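You operate a simulated robot arm through the tools that you are given. There is no shell and no other tool. Be economical: measure what you need, move in short steps, check, and stop when the job is done.

Carry out the task below with a simulated robot arm. There is one attempt and no reset: what you move stays moved.

JOB
Rub the steel plate clean, then set both notched blocks on it.
Fine: all the chalk off; use the yellow rubbing block and put it back; one block at each end of the plate.

It is judged by the outcome, as a careful person would: the job done as asked, and still so three seconds after it is handed in. It fails if anything else is knocked over, pushed out of place, dropped, spilled or broken.

ROBOT AND FRAMES
A 6-joint arm with a two-finger parallel gripper, fixed in place. Base frame: the origin is at the foot of the arm, x ahead of it, y to its left, z up; the work surface is at about z = 860. Units: mm, degrees, N and s.
With the tool pointing down near the work surface it reaches from about 240 to 640 mm from the base axis. Its first joint turns from -66.0 to 66.0 degrees. Payload 2.7 kg.
The tool frame sits at the grasp point between the pads (the TCP): z along the fingers, y along the line on which they close. The tips reach 23 mm beyond it. Largest opening 94 mm; finger width 38, thickness 10; the body of the gripper, 54 by 96 mm, starts 39 mm behind the TCP.
Orientation is that of the tool frame in the base frame, as [roll, pitch, yaw] about the fixed x, y, z axes, in that order (R = Rz(yaw) Ry(pitch) Rx(roll)). With the fingers straight down and closing along the base's y, the tool's x points along the base's -x, its y along +y and its z along -z.

CONTROLS
- The arm moves only by the tool step_arm. Its argument "targets" is a list of rows, each an object (a shift or turn left out is 0, a gripper value left out holds the last) with "turn": the turn, a rotation vector about the tool's x, y, z in degrees, a list of three; "translation": the shift along the tool's x, y, z in mm, a list of three; "fingers": the gripper command, from -1 (shut) to 1 (fully open), values between in proportion. In form: [{"turn": [wx, wy, wz], "translation": [dx, dy, dz], "fingers": fingers}, ...]. A call has 1 to 12 rows; each row shifts and turns the commanded pose from where the row before left it, along the tool's axes as they then stand. Rows are played at 5 a second. More than 50 mm and 8.6 degrees between two rows, or a gripper value outside its range, and nothing of the call is played. A pose out of reach is approached as far as the arm can. The call stops where the force on the tool passes 40 N (or 10 N more than at its start, if that is more) or the arm is blocked; 0.2 s more then pass. The fingers move at their own pace (about 45 mm/s each) and stop on an object; they squeeze with about 29 N. The grip force told is the motor's: it shows also when the fingers shut on nothing. Time passes only in rows, and 0.2 s behind the last, so rows that do not move let the fingers close. It gives the time, the measured TCP pose, the force on the tool (base axes), the opening and the grip force at its end, in the units of the frame above (readings bear some noise).
- Cameras (640 x 400 px; columns grow to the right, rows downward): "scene" is fixed at [85, -444.6, 1396.8]; the picture's right is [0.64, -0.77, 0.00], its down [-0.47, -0.39, -0.79] and it looks along [0.61, 0.51, -0.61] (base axes); focal length 369 px, centre (320, 200). "wrist" rides on the gripper at [-39, 0, -44] in the tool frame; the picture's right is [0.00, -1.00, 0.00], its down [0.97, 0.00, -0.24] and it looks along [0.24, 0.00, 0.97] (tool axes); focal length 218 px, centre (320, 200).
- camera(camera): a new picture of that camera. It takes no simulated time.
- locate(camera, pixels): there is no depth. For up to 12 entries [column, row, z] of the newest picture of that camera ("zoom" is the newest enlarged one), the place [x, y] in the base frame at which the ray of that pixel passes the height z, good to about 3 mm. It takes no simulated time.
- inspect(camera, box): a new picture of the part [left, top, right, bottom] of that camera's present view, enlarged. It takes no simulated time.
- hand_in(): hands the job in; it is judged then, once.

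Work in short steps. Measure before you move; look again where a grasp or a placing could have gone wrong, and mend it. You have 80 turns and 46 pictures in all, those below and enlarged ones among them. Open the gripper and draw the arm clear of the work before you hand the job in, unless the task says otherwise; then end with one line.

The tools are called after "Emit:" as a command line: name --argument value ..., lists and objects as JSON in quotes. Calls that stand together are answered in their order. step_arm: Moves the arm, as the interface text tells. Its arguments: {"type":"object","properties":{"targets":{"type":"array","items":{"type":"object","properties":{"turn":{"type":"array","items":{"type":"number"}},"translation":{"type":"array","items":{"type":"number"}},"fingers":{"type":"number"}}}}},"required":["targets"]} The other tools are called the same way: camera (camera) takes a picture; locate (camera, pixels) gives the place at which the rays of pixels pass given heights; inspect (camera, box) takes an enlarged picture of a part of a camera's view; hand_in () hands the job in.

At the start:

```text
t: 0.0
tool_pos: [416.2, -140.4, 1139.1]
orientation: [179.9, 0.0, 180.0]
wrist_force: [0.0, -0.3, -1.1]
width: 94.0
grasp_force: 0.1
```

scene: 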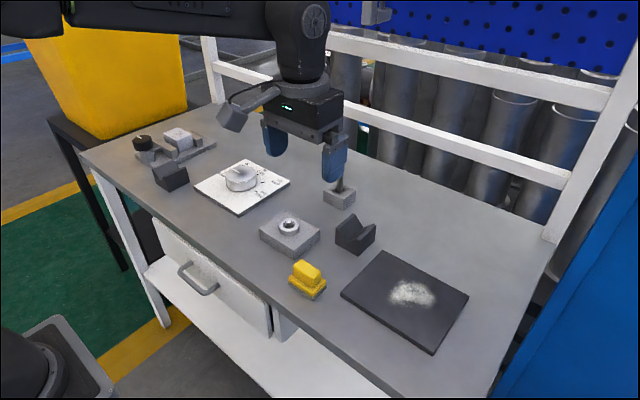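
wrist: 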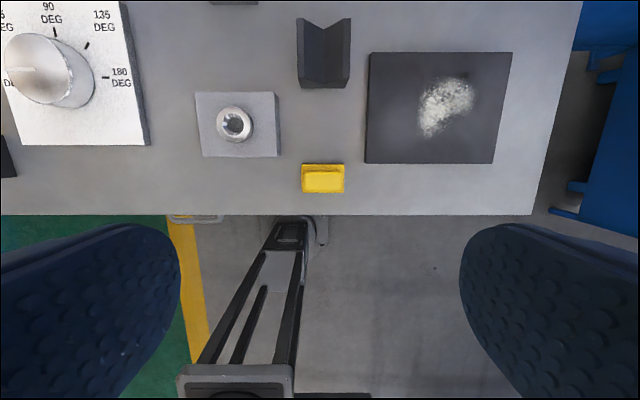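

The scene shows the plate near scene px (405,300), yellow rubber at (307,278), and notched blocks at (355,235) and (171,176). I'll enlarge these to measure them.

Emit:
inspect --camera "scene" --box '[240, 170, 480, 360]'

Emit:
inspect --camera "scene" --box '[120, 110, 300, 220]'

Emit:
locate --camera "wrist" --pixels '[[370, 53, 868], [512, 53, 868], [493, 163, 868], [366, 162, 868], [302, 192, 860], [344, 192, 860], [302, 165, 880], [344, 165, 880], [300, 88, 860], [349, 88, 860], [298, 20, 890], [350, 20, 890]]'

```text
2.11 times, centred on (360, 265) of scene
```

zoom: 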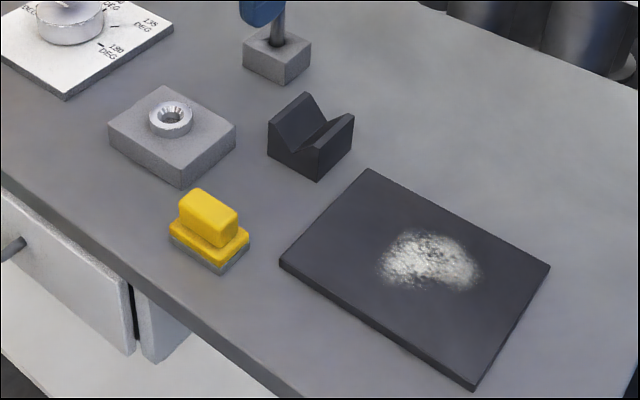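

```text
3.56 times, centred on (210, 165) of scene
```

zoom: 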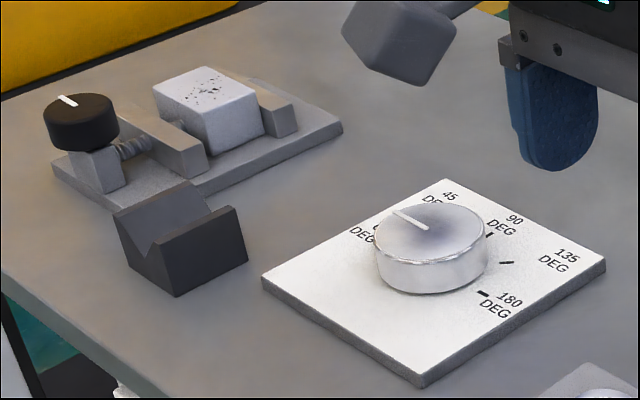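

```text
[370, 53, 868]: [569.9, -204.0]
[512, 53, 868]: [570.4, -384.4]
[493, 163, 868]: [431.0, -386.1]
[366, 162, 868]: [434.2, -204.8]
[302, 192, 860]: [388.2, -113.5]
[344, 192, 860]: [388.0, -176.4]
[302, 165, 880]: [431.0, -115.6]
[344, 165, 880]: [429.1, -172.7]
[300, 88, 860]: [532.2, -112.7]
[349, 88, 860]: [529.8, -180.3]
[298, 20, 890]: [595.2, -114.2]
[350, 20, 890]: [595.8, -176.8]
```

Plate spans x 432–570, y −204…−385. I'll lower over the yellow block for a closer look at its shape.

Emit:
step_arm --targets '[{"translation": [7, -1, 43]}, {"translation": [7, -1, 43]}, {"translation": [7, -2, 43]}]'

Emit:
camera --camera "wrist"

```text
t: 0.8
tool_pos: [394.7, -144.7, 1009.4]
orientation: [180.0, 0.1, -180.0]
wrist_force: [-0.7, 0.6, -0.7]
width: 94.1
grasp_force: 0.1
```

```text
41 pictures are left
```

wrist: 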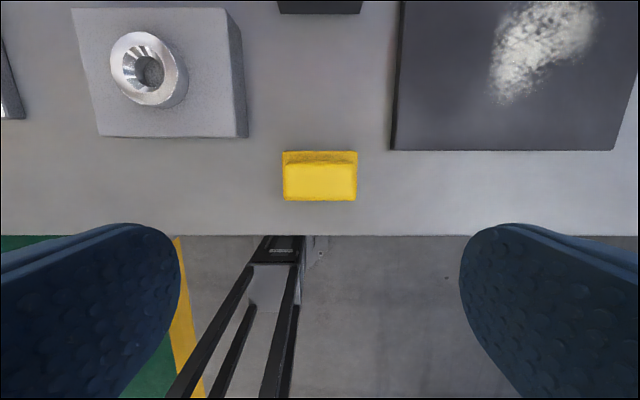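

Handle top spans wrist px (284–357, 163–201). I'll triangulate its height against the scene view.

Emit:
camera --camera "scene"

Emit:
locate --camera "wrist" --pixels '[[284, 163, 890], [284, 163, 905], [284, 163, 920], [357, 163, 890], [357, 163, 905], [357, 163, 920], [284, 201, 905], [357, 201, 905], [282, 151, 870], [358, 151, 870], [282, 151, 880], [358, 151, 880]]'

Emit:
inspect --camera "scene" --box '[270, 245, 350, 310]'

```text
40 pictures are left
```

scene: 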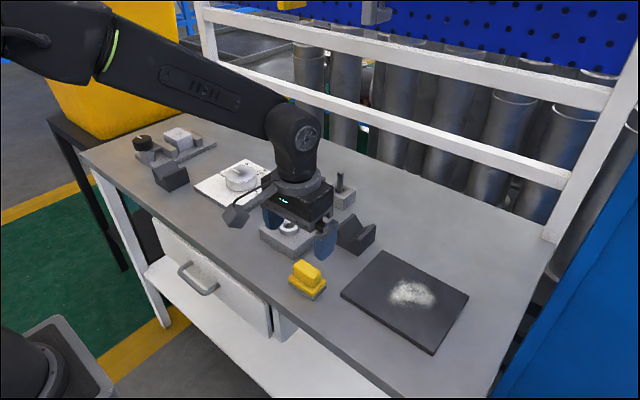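

```text
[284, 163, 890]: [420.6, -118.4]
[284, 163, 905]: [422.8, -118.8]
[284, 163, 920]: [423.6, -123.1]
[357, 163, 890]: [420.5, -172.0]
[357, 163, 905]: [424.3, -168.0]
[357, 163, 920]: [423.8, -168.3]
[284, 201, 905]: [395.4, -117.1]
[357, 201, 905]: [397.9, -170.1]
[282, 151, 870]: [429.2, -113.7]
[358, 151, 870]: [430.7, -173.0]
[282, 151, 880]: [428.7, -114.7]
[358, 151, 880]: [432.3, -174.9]
```

```text
6.15 times, centred on (310, 278) of scene
```

zoom: 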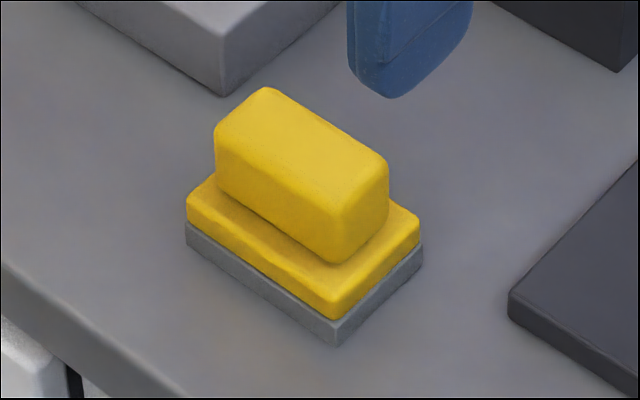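

Emit:
locate --camera "zoom" --pixels '[[388, 160, 900], [388, 160, 910], [265, 88, 900], [265, 88, 910], [334, 343, 860], [422, 262, 860], [187, 240, 860], [334, 210, 900], [334, 210, 910], [215, 130, 900], [215, 130, 910], [335, 318, 870]]'

```text
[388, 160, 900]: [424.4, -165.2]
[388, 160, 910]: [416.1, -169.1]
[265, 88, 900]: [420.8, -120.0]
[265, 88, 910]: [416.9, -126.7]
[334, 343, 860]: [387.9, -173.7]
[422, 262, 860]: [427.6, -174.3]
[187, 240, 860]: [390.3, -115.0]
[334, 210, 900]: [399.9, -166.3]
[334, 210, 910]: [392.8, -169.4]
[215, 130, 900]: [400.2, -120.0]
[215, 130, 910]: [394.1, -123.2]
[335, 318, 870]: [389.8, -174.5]
```

Rubber base is x 388–428, y −115…−174; handle is about 24×50 mm, z 880–902. I'll descend with fingers straddling its y ends, tips just above the base ledge.

Emit:
step_arm --targets '[{"translation": [-15, 0.7, 30], "fingers": 0.6}, {"translation": [0, 0, 30]}, {"translation": [0, 0, 20]}, {"translation": [0, 0, 12]}, {"translation": [0, 0, 9]}]'

Emit:
inspect --camera "scene" --box '[250, 220, 370, 310]'

```text
t: 2.0
tool_pos: [409.8, -143.9, 908.9]
orientation: [-180.0, 0.0, 179.9]
wrist_force: [0.7, -0.4, -0.1]
width: 75.1
grasp_force: 0.0
```

```text
4.44 times, centred on (310, 265) of scene
```

zoom: 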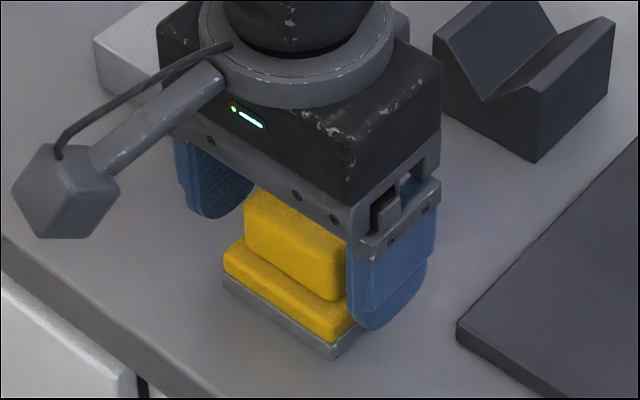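

Fingers straddle the handle cleanly with tips just above the base. Closing now, then a small lift.

Emit:
step_arm --targets '[{"translation": [0, 0, 1.5], "fingers": -1}, {}, {}, {}, {}]'

Emit:
step_arm --targets '[{"translation": [0, 0, -15]}, {"translation": [0, 0, -25]}, {}]'

Emit:
camera --camera "wrist"

```text
t: 3.2
tool_pos: [409.5, -143.1, 907.4]
orientation: [180.0, 0.0, 180.0]
wrist_force: [0.0, 0.0, 0.0]
width: 49.4
grasp_force: 29.4
```

```text
t: 4.0
tool_pos: [408.9, -144.7, 947.3]
orientation: [180.0, 0.1, -180.0]
wrist_force: [-0.4, -0.8, -0.5]
width: 0.0
grasp_force: 29.3
```

```text
37 pictures are left
```

wrist: 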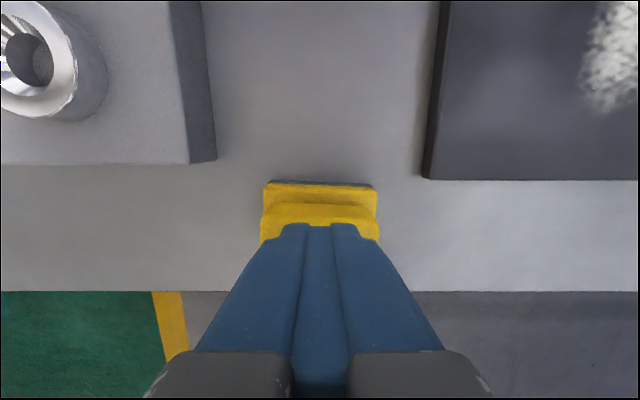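

Opening read 49 mm when gripped but 0 after lifting: the fingers slipped off the rounded ends. I'll look at where the block is.

Emit:
inspect --camera "scene" --box '[250, 220, 370, 310]'

```text
4.44 times, centred on (310, 265) of scene
```

zoom: 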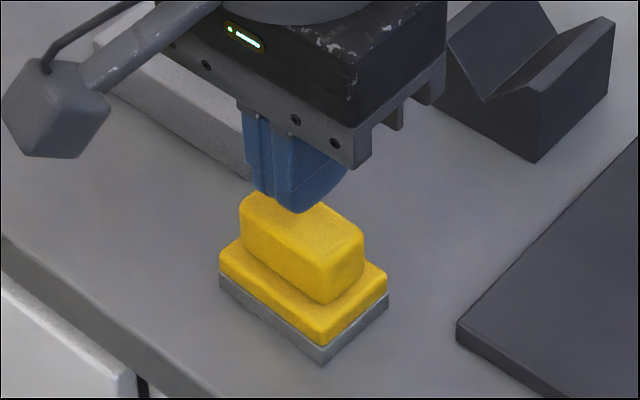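

The block is still upright, shifted only a few mm. I'll raise, open, and turn 90° to grip its long flat sides instead.

Emit:
step_arm --targets '[{"translation": [0, 0, -40], "fingers": -0.2}, {"translation": [0, 0, -20], "turn": [0, 0, -8.18]}, {"turn": [0, 0, -8.18]}, {"turn": [0, 0, -8.18]}, {"turn": [0, 0, -8.18]}, {"turn": [0, 0, -8.18]}, {"turn": [0, 0, -8.18]}, {"turn": [0, 0, -8.18]}, {"turn": [0, 0, -8.18]}, {"turn": [0, 0, -8.18]}, {"turn": [0, 0, -8.18]}, {"turn": [0, 0, -8.2]}]'

Emit:
camera --camera "wrist"

Emit:
inspect --camera "scene" --box '[270, 245, 350, 310]'

```text
t: 6.6
tool_pos: [409.6, -145.3, 1006.5]
orientation: [-180.0, 0.0, -89.8]
wrist_force: [-0.7, -0.4, 0.2]
width: 37.5
grasp_force: 0.0
```

```text
35 pictures are left
```

wrist: 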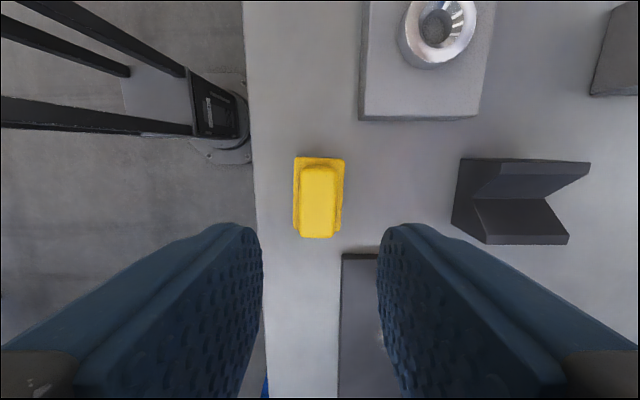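

```text
6.15 times, centred on (310, 278) of scene
```

zoom: 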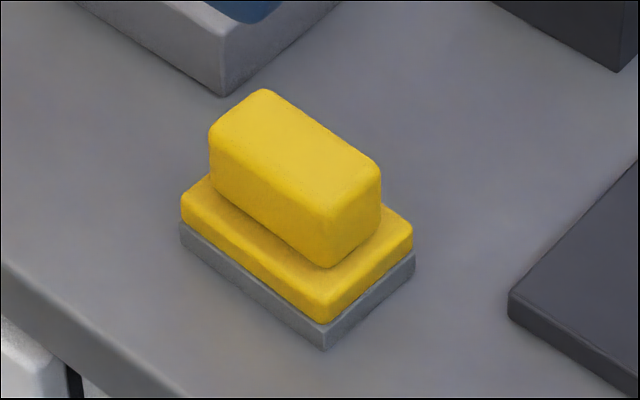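

Reached. I'll measure the handle and base positions in this view.

Emit:
locate --camera "wrist" --pixels '[[301, 200, 902], [337, 200, 902], [318, 167, 902], [318, 238, 902], [293, 200, 880], [344, 200, 880], [318, 157, 880]]'

Emit:
locate --camera "zoom" --pixels '[[322, 350, 860], [414, 265, 860], [180, 242, 860], [209, 130, 902], [262, 89, 902], [380, 165, 902], [322, 212, 902], [322, 322, 870], [181, 200, 880], [414, 228, 880]]'

```text
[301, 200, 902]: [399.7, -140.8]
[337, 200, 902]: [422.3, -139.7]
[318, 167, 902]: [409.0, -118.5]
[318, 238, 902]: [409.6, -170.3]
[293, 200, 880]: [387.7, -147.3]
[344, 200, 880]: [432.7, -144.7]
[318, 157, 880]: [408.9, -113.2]
```

```text
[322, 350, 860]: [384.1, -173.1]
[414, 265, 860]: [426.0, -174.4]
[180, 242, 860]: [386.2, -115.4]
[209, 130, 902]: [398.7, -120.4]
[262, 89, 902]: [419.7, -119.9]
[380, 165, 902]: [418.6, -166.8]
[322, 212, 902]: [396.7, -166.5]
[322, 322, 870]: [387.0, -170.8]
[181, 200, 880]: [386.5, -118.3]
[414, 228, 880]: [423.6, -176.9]
```

Handle centre ≈ (408.5, −144). Descending until the tips nearly touch the base ledge, then closing.

Emit:
step_arm --targets '[{"translation": [-1.3, 1.1, 40], "fingers": -0.1}, {"translation": [0, 0, 35]}, {"translation": [0, 0, 15]}, {"translation": [0, 0, 7]}, {"translation": [0, 0, 3]}, {"translation": [0, 0, 1]}]'

Emit:
inspect --camera "scene" --box '[270, 235, 350, 310]'

```text
t: 8.0
tool_pos: [408.0, -143.4, 905.2]
orientation: [-180.0, 0.0, -90.1]
wrist_force: [0.1, 0.6, -0.1]
width: 42.2
grasp_force: 0.2
```

```text
5.33 times, centred on (310, 272) of scene
```

zoom: 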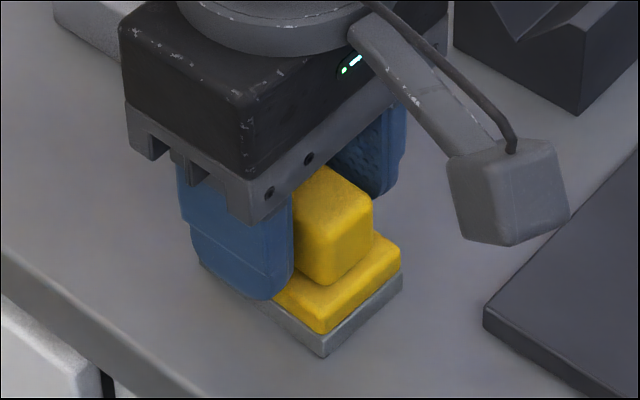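

Good alignment. Close on the handle and lift slightly.

Emit:
step_arm --targets '[{"translation": [0, 0, 1], "fingers": -1}, {}, {}, {}]'

Emit:
step_arm --targets '[{"translation": [0, 0, -8]}, {"translation": [0, 0, -12]}, {"translation": [0, 0, -20]}]'

Emit:
inspect --camera "scene" --box '[250, 215, 370, 310]'

```text
t: 9.0
tool_pos: [408.3, -143.2, 904.8]
orientation: [180.0, 0.0, -90.0]
wrist_force: [-0.4, -0.3, 6.6]
width: 25.3
grasp_force: 28.9
```

```text
t: 9.8
tool_pos: [408.3, -142.6, 945.0]
orientation: [-180.0, 0.1, -89.9]
wrist_force: [0.5, 0.7, -0.8]
width: 25.6
grasp_force: 29.2
```

```text
4.21 times, centred on (310, 262) of scene
```

zoom: 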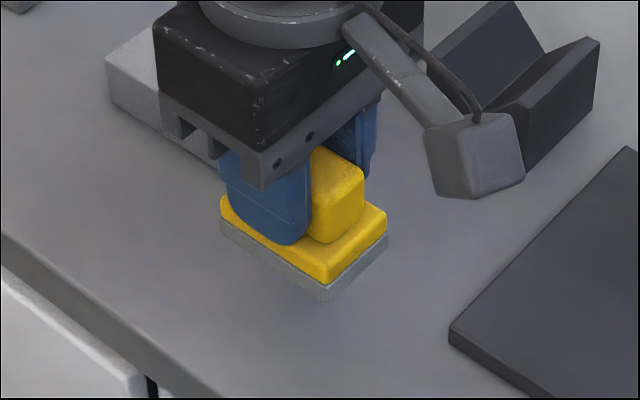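

Held (25.6 mm, felt bottom 45 mm below TCP). Now a picture and measurement of the chalk extents and plate.

Emit:
inspect --camera "scene" --box '[335, 240, 475, 355]'

```text
3.48 times, centred on (405, 298) of scene
```

zoom: 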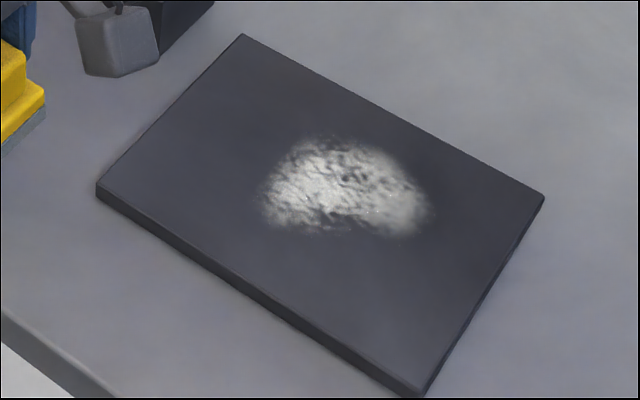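

Emit:
locate --camera "zoom" --pixels '[[97, 186, 870], [242, 35, 870], [543, 196, 870], [424, 389, 870], [97, 199, 860], [258, 190, 870], [270, 228, 870], [290, 140, 870], [350, 135, 870], [438, 205, 870], [400, 240, 870], [330, 238, 870]]'

```text
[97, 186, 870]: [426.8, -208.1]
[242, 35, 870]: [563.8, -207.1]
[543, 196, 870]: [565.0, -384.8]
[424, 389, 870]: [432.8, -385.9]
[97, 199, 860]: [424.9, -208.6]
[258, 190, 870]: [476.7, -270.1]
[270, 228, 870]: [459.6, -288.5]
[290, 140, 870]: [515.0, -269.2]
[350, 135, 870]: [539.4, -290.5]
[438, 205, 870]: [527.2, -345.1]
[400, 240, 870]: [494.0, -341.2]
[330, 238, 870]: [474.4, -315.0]
```

Plate top ≈ 870, chalk spans x 458–541, y −265…−347. I'll move over the chalk's near edge, then lower gently until contact.

Emit:
step_arm --targets '[{"translation": [40, -20, 0]}, {"translation": [41, -21, 0]}, {"translation": [41, -21, 0]}, {"translation": [0, 0, 15]}, {"translation": [0, 0, 8]}, {}]'

Emit:
step_arm --targets '[{"translation": [0, 0, 2]}, {"translation": [0, 0, 2]}, {}]'

```text
t: 11.2
tool_pos: [470.7, -264.6, 921.3]
orientation: [-180.0, 0.1, -90.0]
wrist_force: [-0.9, 0.7, -1.1]
width: 25.5
grasp_force: 29.4
```

```text
t: 12.0
tool_pos: [470.7, -264.4, 918.6]
orientation: [179.9, -0.1, -90.0]
wrist_force: [0.8, -0.8, -1.1]
width: 25.5
grasp_force: 28.7
```

No contact yet (force ≈ −1 N). Lowering 1 mm at a time.

Emit:
step_arm --targets '[{"translation": [0, 0, 1]}, {"translation": [0, 0, 1]}, {}]'

Emit:
step_arm --targets '[{"translation": [0, 0, 1]}, {}]'

```text
t: 12.8
tool_pos: [471.6, -264.7, 917.8]
orientation: [-179.9, 0.0, -90.0]
wrist_force: [-2.1, 2.0, 8.0]
width: 25.5
grasp_force: 29.6
```

```text
t: 13.4
tool_pos: [471.2, -264.8, 916.7]
orientation: [-179.7, -0.1, -90.0]
wrist_force: [-6.8, 5.1, 21.7]
width: 25.8
grasp_force: 29.2
```

Contact at ~917.5; 22 N now. I'll ease off slightly and do the first stroke along −y, then check.

Emit:
step_arm --targets '[{"translation": [0, 0, -0.7]}, {"translation": [10, 0, 0]}, {"translation": [10, 0, 0]}, {"translation": [10, 0, 0]}, {"translation": [10, 0, 0]}, {"translation": [10, 0, 0]}, {"translation": [10, 0, 0]}, {"translation": [10, 0, 0]}, {"translation": [10, 0, 0]}, {}]'

Emit:
camera --camera "scene"

```text
t: 15.6
tool_pos: [470.9, -345.0, 916.7]
orientation: [-179.9, -0.1, -89.9]
wrist_force: [-0.4, 8.5, 20.9]
width: 25.5
grasp_force: 28.8
```

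```text
30 pictures are left
```

scene: 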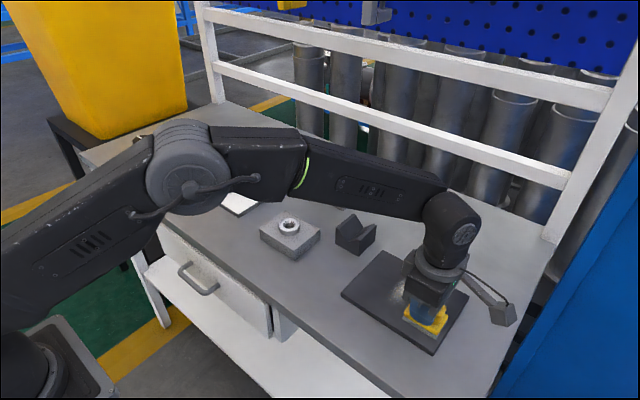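

Plate hasn't moved (corners still at (342,293),(469,297)). Continue with a step in +x and a return stroke.

Emit:
step_arm --targets '[{"translation": [0, -10, -0.3]}, {"translation": [0, -8, 0]}, {"translation": [-10, 0, 0]}, {"translation": [-10, 0, 0]}, {"translation": [-10, 0, 0]}, {"translation": [-10, 0, 0]}, {"translation": [-10, 0, 0]}, {"translation": [-10, 0, 0]}, {"translation": [-10, 0, 0]}, {"translation": [-10, 0, 0]}, {}]'

Emit:
step_arm --targets '[{"translation": [0, -10, 0]}, {"translation": [0, -10, 0]}, {"translation": [10, 0, 0]}, {"translation": [10, 0, 0]}, {"translation": [10, 0, 0]}, {"translation": [10, 0, 0]}, {"translation": [10, 0, 0]}, {"translation": [10, 0, 0]}, {"translation": [10, 0, 0]}, {"translation": [10, 0, 0]}, {}]'

```text
t: 18.0
tool_pos: [489.2, -265.4, 916.5]
orientation: [-179.8, -0.1, -89.9]
wrist_force: [0.3, -8.6, 18.6]
width: 25.3
grasp_force: 28.8
```

```text
t: 20.4
tool_pos: [508.5, -344.9, 916.3]
orientation: [-180.0, 0.1, -89.9]
wrist_force: [-1.2, 6.9, 16.6]
width: 25.7
grasp_force: 28.8
```

Force is steady at ~17 N. Last strip at x ≈ 529, then lift back over y −265.

Emit:
step_arm --targets '[{"translation": [0, -10, 0]}, {"translation": [0, -10, 0]}, {"translation": [-10, 0, 0]}, {"translation": [-10, 0, 0]}, {"translation": [-10, 0, 0]}, {"translation": [-10, 0, 0]}, {"translation": [-10, 0, 0]}, {"translation": [-10, 0, 0]}, {"translation": [-10, 0, 0]}, {"translation": [-10, 0, 0]}, {}]'

Emit:
step_arm --targets '[{"translation": [0, 0, -30]}, {"translation": [-40, 40, 0]}, {"translation": [-40, 40, 0]}, {}]'

Emit:
inspect --camera "scene" --box '[335, 240, 475, 355]'

```text
t: 22.8
tool_pos: [528.9, -266.3, 916.2]
orientation: [-179.9, -0.1, -90.0]
wrist_force: [0.5, -6.2, 14.6]
width: 25.5
grasp_force: 28.7
```

```text
refused: row 2 steps farther than a row can; nothing moved
```

```text
3.48 times, centred on (405, 298) of scene
```

zoom: 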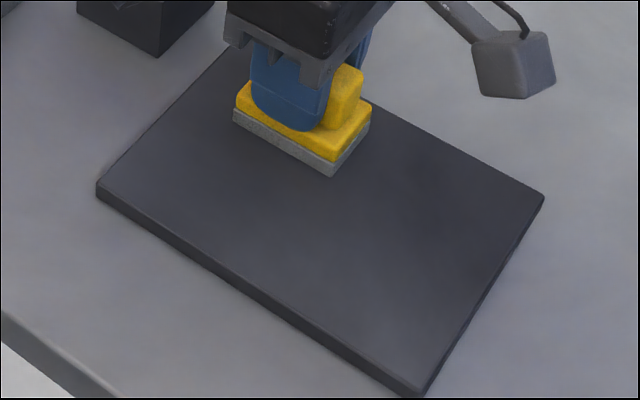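

The plate looks clean and unmoved. Lifting and carrying the block back above its original spot.

Emit:
step_arm --targets '[{"translation": [0, 0, -30]}, {"translation": [0, 40, -15]}, {"translation": [-30.6, 27, 0]}, {"translation": [-30.6, 27, 0]}, {"translation": [-30.6, 27, 0]}, {"translation": [-30.7, 0, 0]}, {}]'

Emit:
inspect --camera "scene" --box '[335, 240, 475, 355]'

```text
t: 24.4
tool_pos: [408.0, -141.7, 962.9]
orientation: [180.0, 0.0, -90.0]
wrist_force: [0.7, -0.8, -0.7]
width: 25.7
grasp_force: 29.4
```

```text
3.48 times, centred on (405, 298) of scene
```

zoom: 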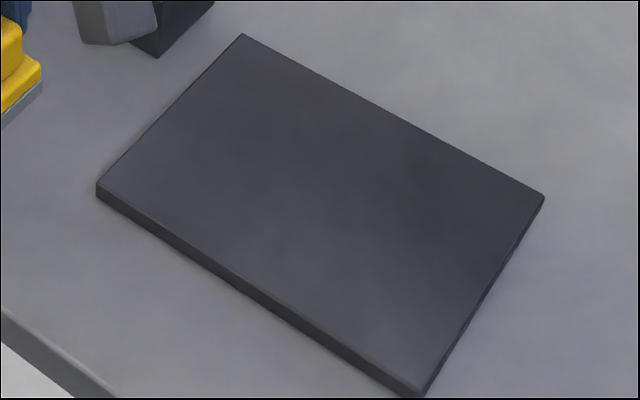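

Plate is clean. Lowering the rubber onto its original place, gently to contact.

Emit:
step_arm --targets '[{"translation": [1.8, -1, 25]}, {"translation": [0, 0, 20]}, {"translation": [0, 0, 8]}, {"translation": [0, 0, 3]}, {}]'

Emit:
step_arm --targets '[{"translation": [0, 0, 1]}, {}]'

```text
t: 25.6
tool_pos: [409.1, -143.5, 904.3]
orientation: [-179.9, 0.0, -90.0]
wrist_force: [-0.6, 0.6, -1.7]
width: 25.7
grasp_force: 28.7
```

```text
t: 26.2
tool_pos: [408.3, -143.9, 905.6]
orientation: [-179.8, 0.0, -90.0]
wrist_force: [-4.6, 2.8, 13.9]
width: 25.7
grasp_force: 29.1
```

Contact (14 N). I'll open the fingers and rise straight up, then check.

Emit:
step_arm --targets '[{"translation": [0, 0, -0.8]}, {"fingers": -0.1}, {}, {}, {"translation": [0, 0, -15]}, {"translation": [0, 0, -40]}, {"translation": [0, 0, -50], "fingers": 0.6}, {"translation": [0, 0, -50]}, {}]'

Emit:
camera --camera "scene"

Emit:
camera --camera "wrist"

```text
t: 28.2
tool_pos: [408.7, -144.6, 1059.8]
orientation: [180.0, 0.0, -90.1]
wrist_force: [-0.3, -0.4, 0.4]
width: 75.1
grasp_force: 0.1
```

```text
27 pictures are left
```

scene: 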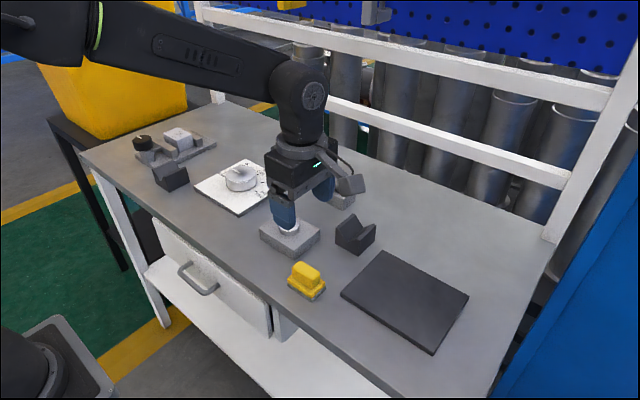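

```text
26 pictures are left
```

wrist: 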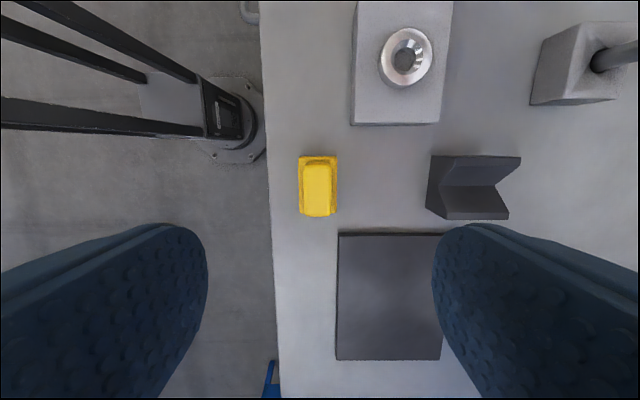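

Rubber is back and the plate is bare. Now measure both notched blocks.

Emit:
inspect --camera "scene" --box '[315, 195, 395, 265]'

Emit:
locate --camera "wrist" --pixels '[[427, 209, 860], [446, 220, 860], [432, 156, 895], [520, 156, 895], [509, 219, 895], [446, 219, 895], [521, 156, 900], [509, 219, 900], [354, 125, 880], [439, 125, 880], [530, 105, 880], [338, 233, 870]]'

```text
5.71 times, centred on (355, 230) of scene
```

zoom: 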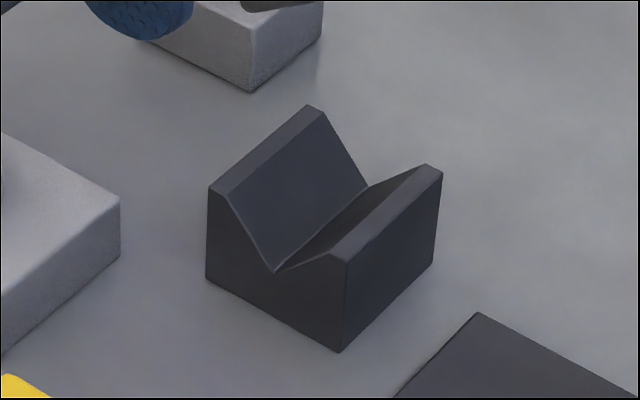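

```text
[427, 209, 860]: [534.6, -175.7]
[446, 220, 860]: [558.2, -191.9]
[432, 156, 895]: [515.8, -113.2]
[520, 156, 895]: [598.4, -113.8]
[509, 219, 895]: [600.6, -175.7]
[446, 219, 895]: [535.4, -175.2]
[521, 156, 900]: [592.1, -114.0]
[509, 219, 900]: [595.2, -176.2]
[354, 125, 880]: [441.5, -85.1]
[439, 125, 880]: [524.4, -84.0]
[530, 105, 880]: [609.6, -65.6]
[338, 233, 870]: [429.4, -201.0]
```

Emit:
locate --camera "zoom" --pixels '[[206, 281, 860], [339, 352, 860], [433, 264, 860], [209, 188, 900], [346, 262, 900], [442, 171, 900], [309, 105, 900], [427, 164, 900], [328, 255, 900], [224, 194, 900], [252, 91, 860], [120, 250, 860]]'

```text
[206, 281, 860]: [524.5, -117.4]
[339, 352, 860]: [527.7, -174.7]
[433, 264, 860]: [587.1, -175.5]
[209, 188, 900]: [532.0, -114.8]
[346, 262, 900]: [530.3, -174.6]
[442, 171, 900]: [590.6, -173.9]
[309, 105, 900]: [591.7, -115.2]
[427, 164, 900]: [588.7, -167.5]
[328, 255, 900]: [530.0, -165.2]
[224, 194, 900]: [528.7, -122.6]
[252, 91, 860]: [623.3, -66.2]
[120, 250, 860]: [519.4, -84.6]
```

Block 1: x 528–589, y −116…−175, top ≈ 902, centre (558.5, −145). I'll turn back to yaw 180 to grip its flat outer sides along y.

Emit:
step_arm --targets '[{"turn": [0, 0, 8.18], "fingers": 0.75}, {"turn": [0, 0, 8.18]}, {"turn": [0, 0, 8.18]}, {"turn": [0, 0, 8.18]}, {"turn": [0, 0, 8.18]}, {"turn": [0, 0, 8.18]}, {"turn": [0, 0, 8.18]}, {"turn": [0, 0, 8.18]}, {"turn": [0, 0, 8.18]}, {"turn": [0, 0, 8.18]}, {"turn": [0, 0, 8.2]}, {}]'

Emit:
step_arm --targets '[{"translation": [-38, 0, 10]}, {"translation": [-38, 0, 15]}, {"translation": [-38, 0, 20]}, {"translation": [-36, 0, 30]}, {}]'

Emit:
camera --camera "wrist"

```text
t: 30.8
tool_pos: [408.4, -144.8, 1059.9]
orientation: [-180.0, 0.0, 179.9]
wrist_force: [-0.4, 0.4, 0.2]
width: 82.2
grasp_force: 0.0
```

```text
t: 32.0
tool_pos: [559.8, -144.7, 984.1]
orientation: [-179.9, 0.0, 180.0]
wrist_force: [-0.6, 0.7, -0.2]
width: 82.5
grasp_force: 0.0
```

```text
24 pictures are left
```

wrist: 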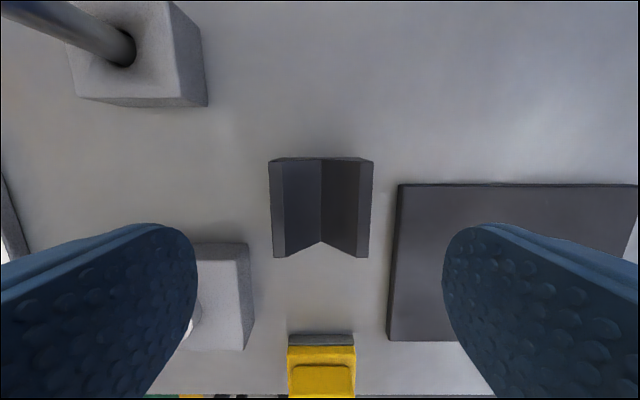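

Block is centred between the fingers (cols 270–372). Descending around it.

Emit:
step_arm --targets '[{"translation": [1, 0, 40]}, {"translation": [0, 0, 30]}, {"translation": [0, 0, 16]}, {"translation": [0, 0, 9]}, {}]'

Emit:
step_arm --targets '[{"fingers": -1}, {}, {}, {}, {}]'

Emit:
step_arm --targets '[{"translation": [0, 0, -5]}, {"translation": [0, 0, -15]}, {"translation": [0, 0, -20]}, {}]'

Emit:
camera --camera "scene"

```text
t: 33.2
tool_pos: [558.4, -144.3, 890.3]
orientation: [-180.0, 0.1, 179.9]
wrist_force: [-0.3, -0.4, 0.0]
width: 82.3
grasp_force: 0.0
```

```text
t: 34.4
tool_pos: [558.9, -143.9, 890.3]
orientation: [-180.0, 0.0, -180.0]
wrist_force: [-0.3, -2.7, 0.2]
width: 59.8
grasp_force: 28.9
```

```text
t: 35.4
tool_pos: [556.7, -145.1, 930.7]
orientation: [-180.0, -0.1, -179.9]
wrist_force: [0.6, -0.5, -8.3]
width: 60.0
grasp_force: 28.4
```

```text
23 pictures are left
```

scene: 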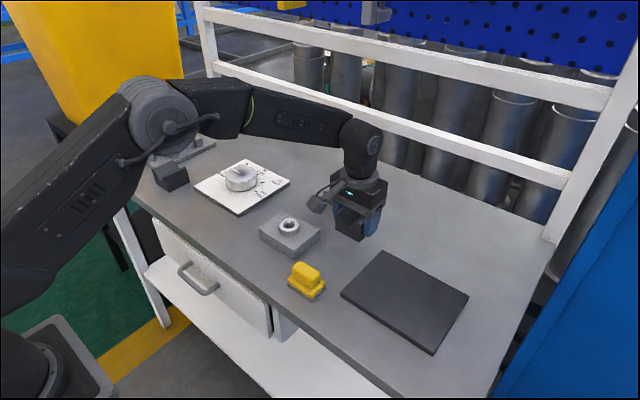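

Held (60 mm, 8 N weight). Carrying it to the far end, above (495, −350).

Emit:
step_arm --targets '[{"translation": [0, 0, -15]}, {"translation": [10.5, -34, 0]}, {"translation": [10.5, -34, 0]}, {"translation": [10.5, -34, 0]}, {"translation": [10.5, -34, 0]}, {"translation": [10.5, -34, 0]}, {"translation": [10.5, -35, 0]}, {}, {"translation": [0, 0, 20]}, {}]'

Emit:
inspect --camera "scene" --box '[335, 220, 495, 355]'

Emit:
camera --camera "wrist"

```text
t: 37.6
tool_pos: [494.5, -348.8, 924.5]
orientation: [-180.0, 0.0, -180.0]
wrist_force: [-0.7, 0.3, -8.9]
width: 60.1
grasp_force: 29.2
```

```text
2.96 times, centred on (415, 288) of scene
```

zoom: 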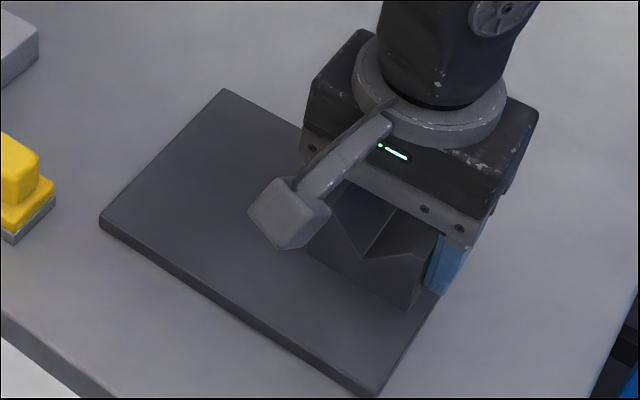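

```text
21 pictures are left
```

wrist: 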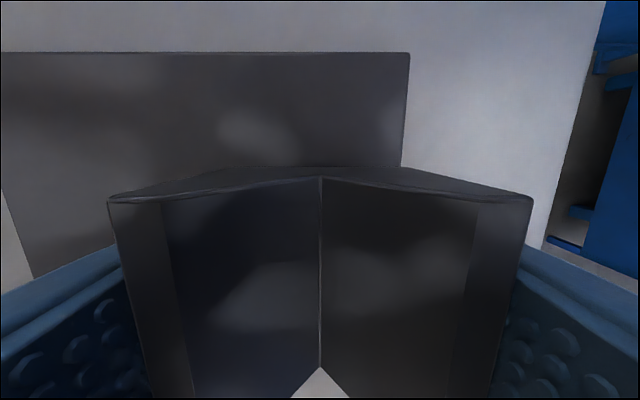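

Checking the plate's far-end edge in this view before lowering.

Emit:
locate --camera "wrist" --pixels '[[409, 53, 871], [402, 165, 871], [409, 53, 873]]'

Emit:
step_arm --targets '[{"translation": [0, 0, 10]}, {"translation": [0, 0, 7]}, {"translation": [0, 0, 3]}, {}]'

```text
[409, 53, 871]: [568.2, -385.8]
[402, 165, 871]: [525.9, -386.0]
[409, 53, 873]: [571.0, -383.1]
```

```text
t: 38.6
tool_pos: [495.6, -349.2, 903.9]
orientation: [-180.0, -0.1, -180.0]
wrist_force: [0.0, 0.9, -9.4]
width: 59.9
grasp_force: 28.9
```

Margin to plate edge is 6 mm. Lowering in 1 mm steps to contact.

Emit:
step_arm --targets '[{"translation": [0, 0, 1]}, {"translation": [0, 0, 0.7]}, {}]'

Emit:
step_arm --targets '[{"translation": [0, 0, 0.7]}, {}]'

```text
t: 39.4
tool_pos: [494.0, -350.2, 902.2]
orientation: [179.9, 0.0, -180.0]
wrist_force: [-0.1, 0.0, -8.6]
width: 59.9
grasp_force: 29.2
```

```text
t: 40.0
tool_pos: [494.5, -350.6, 901.1]
orientation: [-179.9, 0.1, 179.9]
wrist_force: [0.2, -0.4, -9.1]
width: 59.8
grasp_force: 28.4
```

Still carrying full weight; keep lowering.

Emit:
step_arm --targets '[{"translation": [0, 0, 0.8]}, {}]'

Emit:
step_arm --targets '[{"translation": [0, 0, 0.6]}, {}]'

```text
t: 40.6
tool_pos: [495.5, -348.4, 901.8]
orientation: [180.0, 0.0, 180.0]
wrist_force: [-0.9, -1.0, -4.1]
width: 60.0
grasp_force: 29.0
```

```text
t: 41.2
tool_pos: [494.4, -349.5, 902.6]
orientation: [-179.9, 0.0, 179.9]
wrist_force: [-3.0, 0.8, 3.8]
width: 60.1
grasp_force: 29.1
```

Seated (weight carried by plate). Releasing and rising straight up.

Emit:
step_arm --targets '[{"fingers": 0.7}, {}, {}, {"translation": [0, 0, -15]}, {"translation": [0, 0, -40]}, {"translation": [0, 0, -50]}, {"translation": [0, 0, -50]}, {}]'

Emit:
inspect --camera "scene" --box '[335, 220, 495, 355]'

Emit:
inspect --camera "scene" --box '[125, 125, 225, 205]'

```text
t: 43.0
tool_pos: [494.3, -348.5, 1057.0]
orientation: [179.9, 0.0, 180.0]
wrist_force: [-0.4, -0.6, 0.1]
width: 80.2
grasp_force: 0.1
```

```text
2.96 times, centred on (415, 288) of scene
```

zoom: 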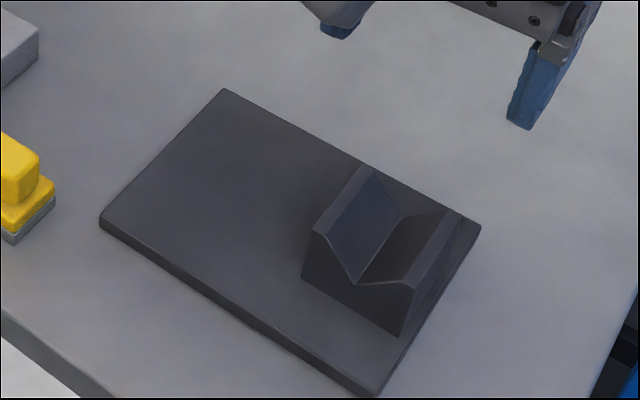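

```text
5.00 times, centred on (175, 165) of scene
```

zoom: 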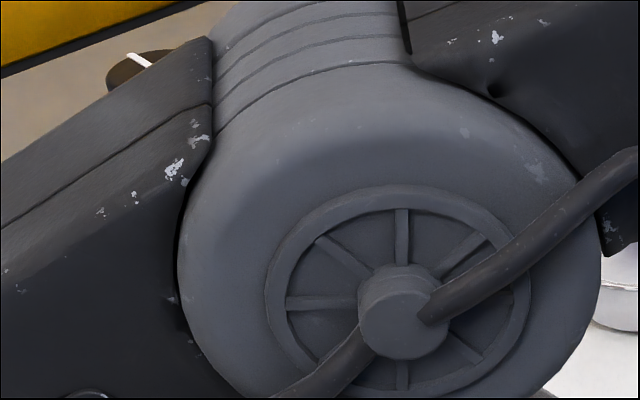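

Block 1 sits well. The arm hides block 2 now, but the scene camera is fixed, so I'll use its earlier pixel positions.

Emit:
locate --camera "scene" --pixels '[[169.8, 192, 860], [189.8, 182.4, 860], [155.2, 184, 860], [151.8, 169.2, 902], [172.6, 159.4, 902], [189, 167, 902], [169, 177.5, 902], [177, 156, 865], [216, 146, 865], [150, 155, 895]]'

```text
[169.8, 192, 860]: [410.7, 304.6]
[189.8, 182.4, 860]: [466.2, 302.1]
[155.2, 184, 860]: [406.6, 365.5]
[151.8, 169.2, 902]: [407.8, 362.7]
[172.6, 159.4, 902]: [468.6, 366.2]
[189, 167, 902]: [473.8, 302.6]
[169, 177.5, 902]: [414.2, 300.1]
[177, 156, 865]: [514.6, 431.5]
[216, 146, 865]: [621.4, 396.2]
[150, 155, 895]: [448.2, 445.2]
```

Block 2 centre ≈ (438, 334), same orientation. Travelling there at height for a look.

Emit:
step_arm --targets '[{"translation": [4, 45, 0]}, {"translation": [4, 45, 0]}, {"translation": [4, 45, 0]}, {"translation": [4, 45, 0]}, {"translation": [4, 45, 0]}, {"translation": [4, 45, 0]}, {"translation": [4, 45, 0]}, {"translation": [4, 45, 0]}]'

Emit:
step_arm --targets '[{"translation": [4, 46, 0]}, {"translation": [4, 46, 0]}, {"translation": [4, 46, 0]}, {"translation": [4, 46, 0]}, {"translation": [4, 46, 0]}, {"translation": [4, 46, 0]}, {"translation": [0, 46, 0]}, {}]'

Emit:
camera --camera "wrist"

Emit:
camera --camera "scene"

```text
t: 44.8
tool_pos: [463.2, 11.7, 1056.0]
orientation: [-180.0, -0.1, -180.0]
wrist_force: [0.1, -0.1, -0.5]
width: 80.1
grasp_force: 0.1
```

```text
t: 46.6
tool_pos: [437.9, 332.2, 1056.2]
orientation: [-180.0, 0.0, -180.0]
wrist_force: [0.6, 0.1, 0.4]
width: 80.1
grasp_force: 0.0
```

```text
18 pictures are left
```

wrist: 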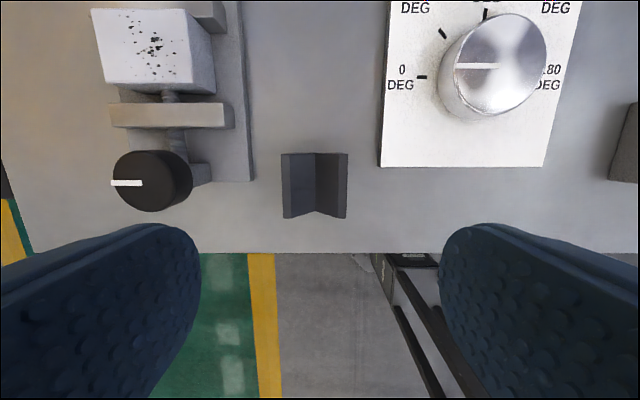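

```text
17 pictures are left
```

scene: 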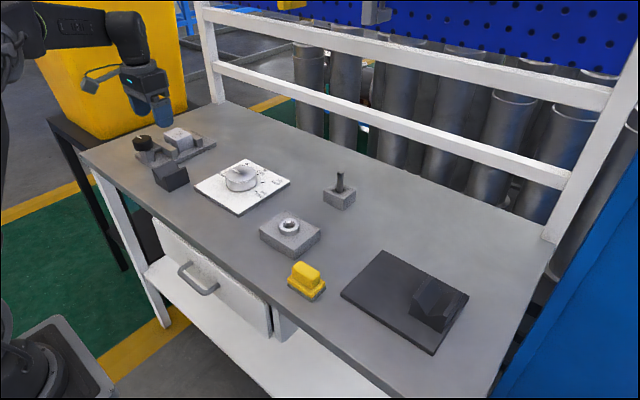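

Block 2 at wrist cols 281–347, rows 153–218; fixture edge col 253, dial plate edge col 380. Measuring clearances.

Emit:
locate --camera "wrist" --pixels '[[281, 154, 902], [348, 154, 902], [283, 218, 902], [346, 218, 902], [315, 218, 875], [254, 181, 868], [212, 182, 890], [380, 166, 868], [543, 166, 868]]'

Emit:
inspect --camera "scene" --box '[125, 120, 215, 200]'

```text
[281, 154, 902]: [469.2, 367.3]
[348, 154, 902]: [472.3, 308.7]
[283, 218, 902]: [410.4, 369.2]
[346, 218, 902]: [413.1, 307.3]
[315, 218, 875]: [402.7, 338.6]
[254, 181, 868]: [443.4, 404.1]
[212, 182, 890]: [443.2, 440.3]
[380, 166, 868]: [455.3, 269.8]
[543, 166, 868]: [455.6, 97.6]
```

```text
5.00 times, centred on (170, 160) of scene
```

zoom: 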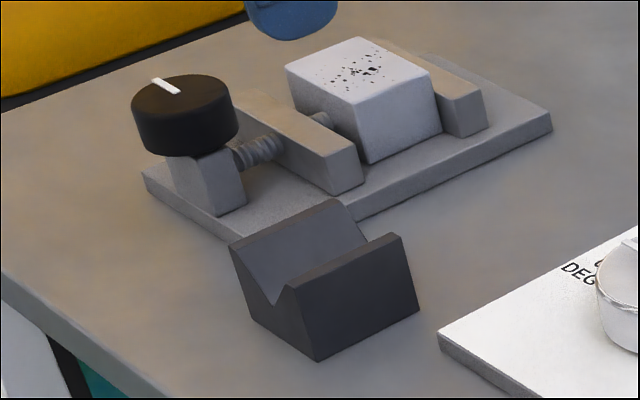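

Centre ≈ (440, 336.5); with an 80 mm opening I have ~17 mm clearance either side. Descending.

Emit:
step_arm --targets '[{"translation": [-1.5, 4, 45]}, {"translation": [0, 0, 45]}, {"translation": [0, 0, 40]}, {}]'

Emit:
camera --camera "wrist"

```text
t: 47.6
tool_pos: [439.2, 336.7, 926.6]
orientation: [180.0, 0.0, -180.0]
wrist_force: [0.2, 0.0, -1.0]
width: 79.9
grasp_force: 0.0
```

```text
15 pictures are left
```

wrist: 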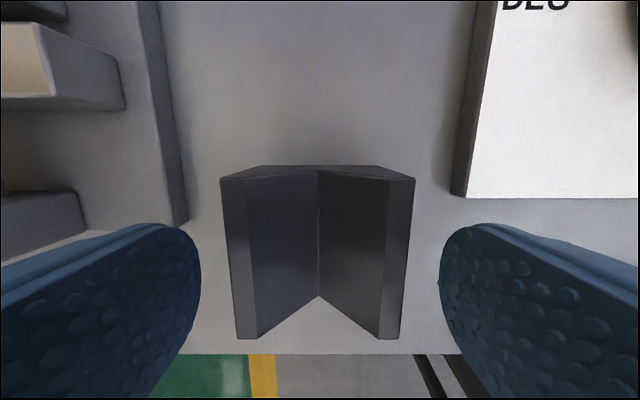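

Well centred (cols 220–415, V at 318). Going down, closing, and lifting a little.

Emit:
step_arm --targets '[{"translation": [0, 0, 20]}, {"translation": [0, 0, 11]}, {"translation": [0, 0, 5.5]}, {}]'

Emit:
step_arm --targets '[{"fingers": -1}, {}, {}, {}, {}]'

Emit:
step_arm --targets '[{"translation": [0, 0, -5]}, {"translation": [0, 0, -15]}, {"translation": [0, 0, -30]}, {"translation": [0, 0, -45]}, {"translation": [0, 0, -45]}, {}]'

Emit:
camera --camera "wrist"

```text
t: 48.6
tool_pos: [440.9, 336.2, 889.7]
orientation: [-180.0, 0.0, -179.9]
wrist_force: [-0.1, -0.3, -1.2]
width: 80.0
grasp_force: 0.1
```

```text
t: 49.8
tool_pos: [440.8, 336.9, 890.1]
orientation: [-180.0, 0.0, -179.9]
wrist_force: [-0.6, 2.2, 0.2]
width: 60.2
grasp_force: 29.1
```

```text
t: 51.2
tool_pos: [439.9, 336.4, 1028.0]
orientation: [-180.0, -0.1, -180.0]
wrist_force: [-0.8, 0.0, -9.3]
width: 59.8
grasp_force: 29.7
```

```text
14 pictures are left
```

wrist: 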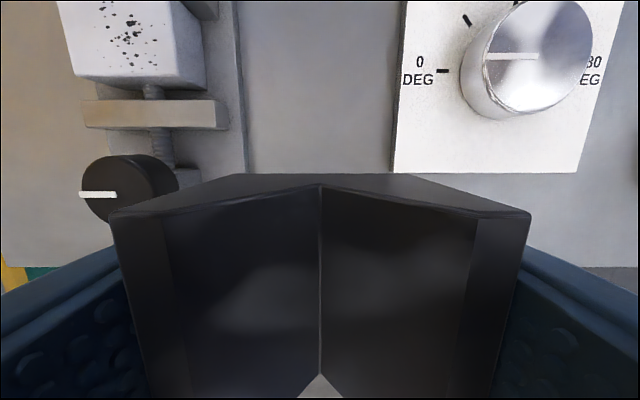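

Held securely. Carrying at height to the near end of the plate, above (495, −242).

Emit:
step_arm --targets '[{"translation": [-4, -44, 0]}, {"translation": [-4, -44, 0]}, {"translation": [-4, -44, 0]}, {"translation": [-4, -44, 0]}, {"translation": [-4, -44, 0]}, {"translation": [-4, -44, 0]}, {"translation": [-4, -44, 0]}]'

Emit:
step_arm --targets '[{"translation": [-4, -45, 0]}, {"translation": [-4, -45, 0]}, {"translation": [-4, -45, 0]}, {"translation": [-5, -45, 0]}, {"translation": [-5, -45, 0]}, {"translation": [-5, -45.5, 0]}, {}, {"translation": [0, 0, 45]}, {"translation": [0, 0, 45]}, {}]'

Emit:
camera --camera "wrist"

Emit:
inspect --camera "scene" --box '[315, 200, 495, 355]'

```text
t: 52.8
tool_pos: [466.9, 28.8, 1028.9]
orientation: [179.9, 0.1, -179.8]
wrist_force: [0.4, 0.7, -9.6]
width: 59.7
grasp_force: 28.7
```

```text
t: 55.0
tool_pos: [494.7, -241.4, 940.4]
orientation: [179.9, 0.0, -180.0]
wrist_force: [0.3, 0.1, -8.9]
width: 60.3
grasp_force: 28.5
```

```text
13 pictures are left
```

wrist: 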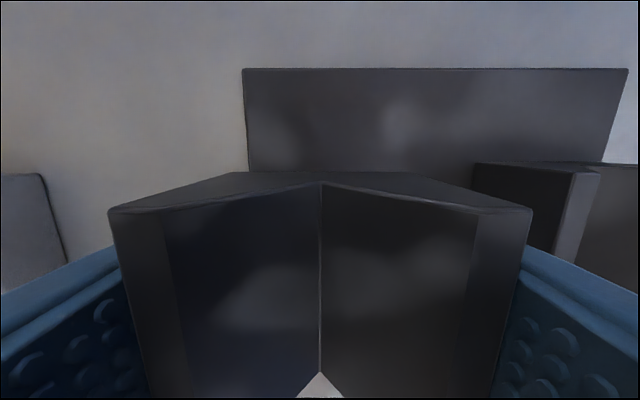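

```text
2.58 times, centred on (405, 278) of scene
```

zoom: 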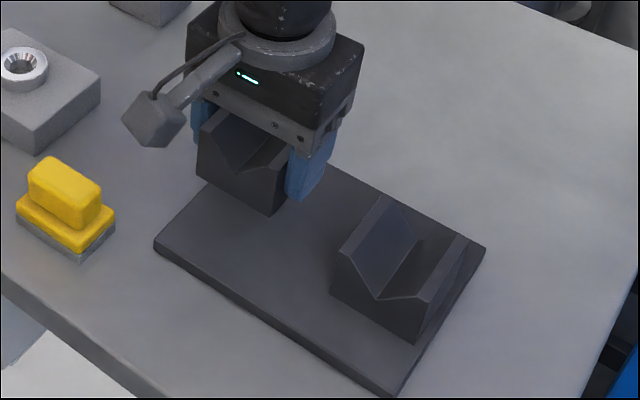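

Position is good, clear of block 1. Lowering to just above the plate.

Emit:
step_arm --targets '[{"translation": [0, 0, 18]}, {"translation": [0, 0, 12]}, {"translation": [0, 0, 5]}, {"translation": [0, 0, 2]}, {}]'

Emit:
step_arm --targets '[{"translation": [0, 0, 0.8]}, {}]'

Emit:
locate --camera "wrist" --pixels '[[243, 70, 872], [248, 165, 872]]'

```text
t: 56.2
tool_pos: [493.9, -241.2, 901.6]
orientation: [-179.9, 0.0, -179.9]
wrist_force: [-0.8, -0.9, -7.3]
width: 60.0
grasp_force: 29.1
```

```text
t: 56.8
tool_pos: [494.6, -241.8, 902.5]
orientation: [179.9, 0.0, 180.0]
wrist_force: [-0.7, 0.0, -6.4]
width: 60.2
grasp_force: 29.0
```

```text
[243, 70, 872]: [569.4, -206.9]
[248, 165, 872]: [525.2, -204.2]
```

Weight is starting to come off; a bit further.

Emit:
step_arm --targets '[{"translation": [0, 0, 0.7]}, {}]'

```text
t: 57.4
tool_pos: [495.6, -241.0, 901.9]
orientation: [-180.0, 0.2, -180.0]
wrist_force: [-3.7, 2.7, 3.0]
width: 60.0
grasp_force: 29.1
```

Seated. Releasing, rising, and drawing clear.

Emit:
step_arm --targets '[{"fingers": 0.5}, {}, {}, {"translation": [0, 0, -15]}, {"translation": [0, 0, -40]}, {"translation": [0, 0, -50]}, {"translation": [0, 0, -50]}, {"translation": [0, 45, -10]}, {"translation": [0, 45, 0]}, {"translation": [0, 45, 0]}, {"translation": [0, 45, 0]}, {}]'

Emit:
camera --camera "scene"

Emit:
inspect --camera "scene" --box '[255, 200, 495, 355]'

```text
t: 60.0
tool_pos: [495.0, -60.5, 1065.8]
orientation: [-179.9, 0.0, 180.0]
wrist_force: [-0.1, 0.4, 0.0]
width: 70.4
grasp_force: 0.1
```

```text
11 pictures are left
```

scene: 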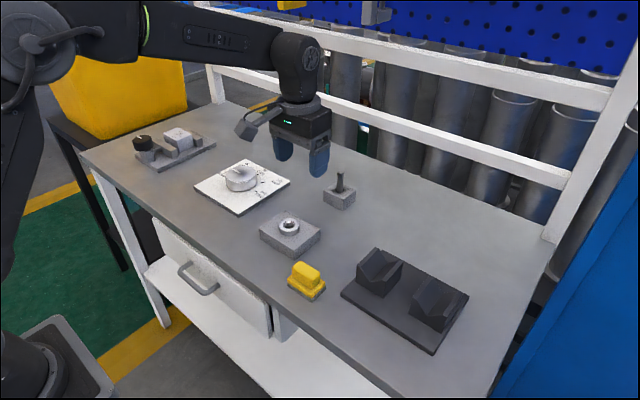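

```text
2.58 times, centred on (375, 278) of scene
```

zoom: 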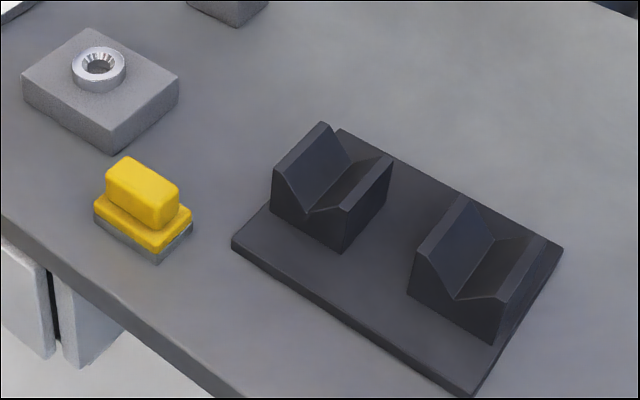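

Both blocks sit upright at the plate's two ends, the plate is clean and unmoved, the rubber is back in place, and the arm is clear with the gripper open. Handing in.

Emit:
hand_in

```text
The job is handed in.
```

The job is handed in: all the chalk is off the plate, the yellow rubbing block is back within a few millimetres of its original spot, and one notched block stands at each end of the plate.
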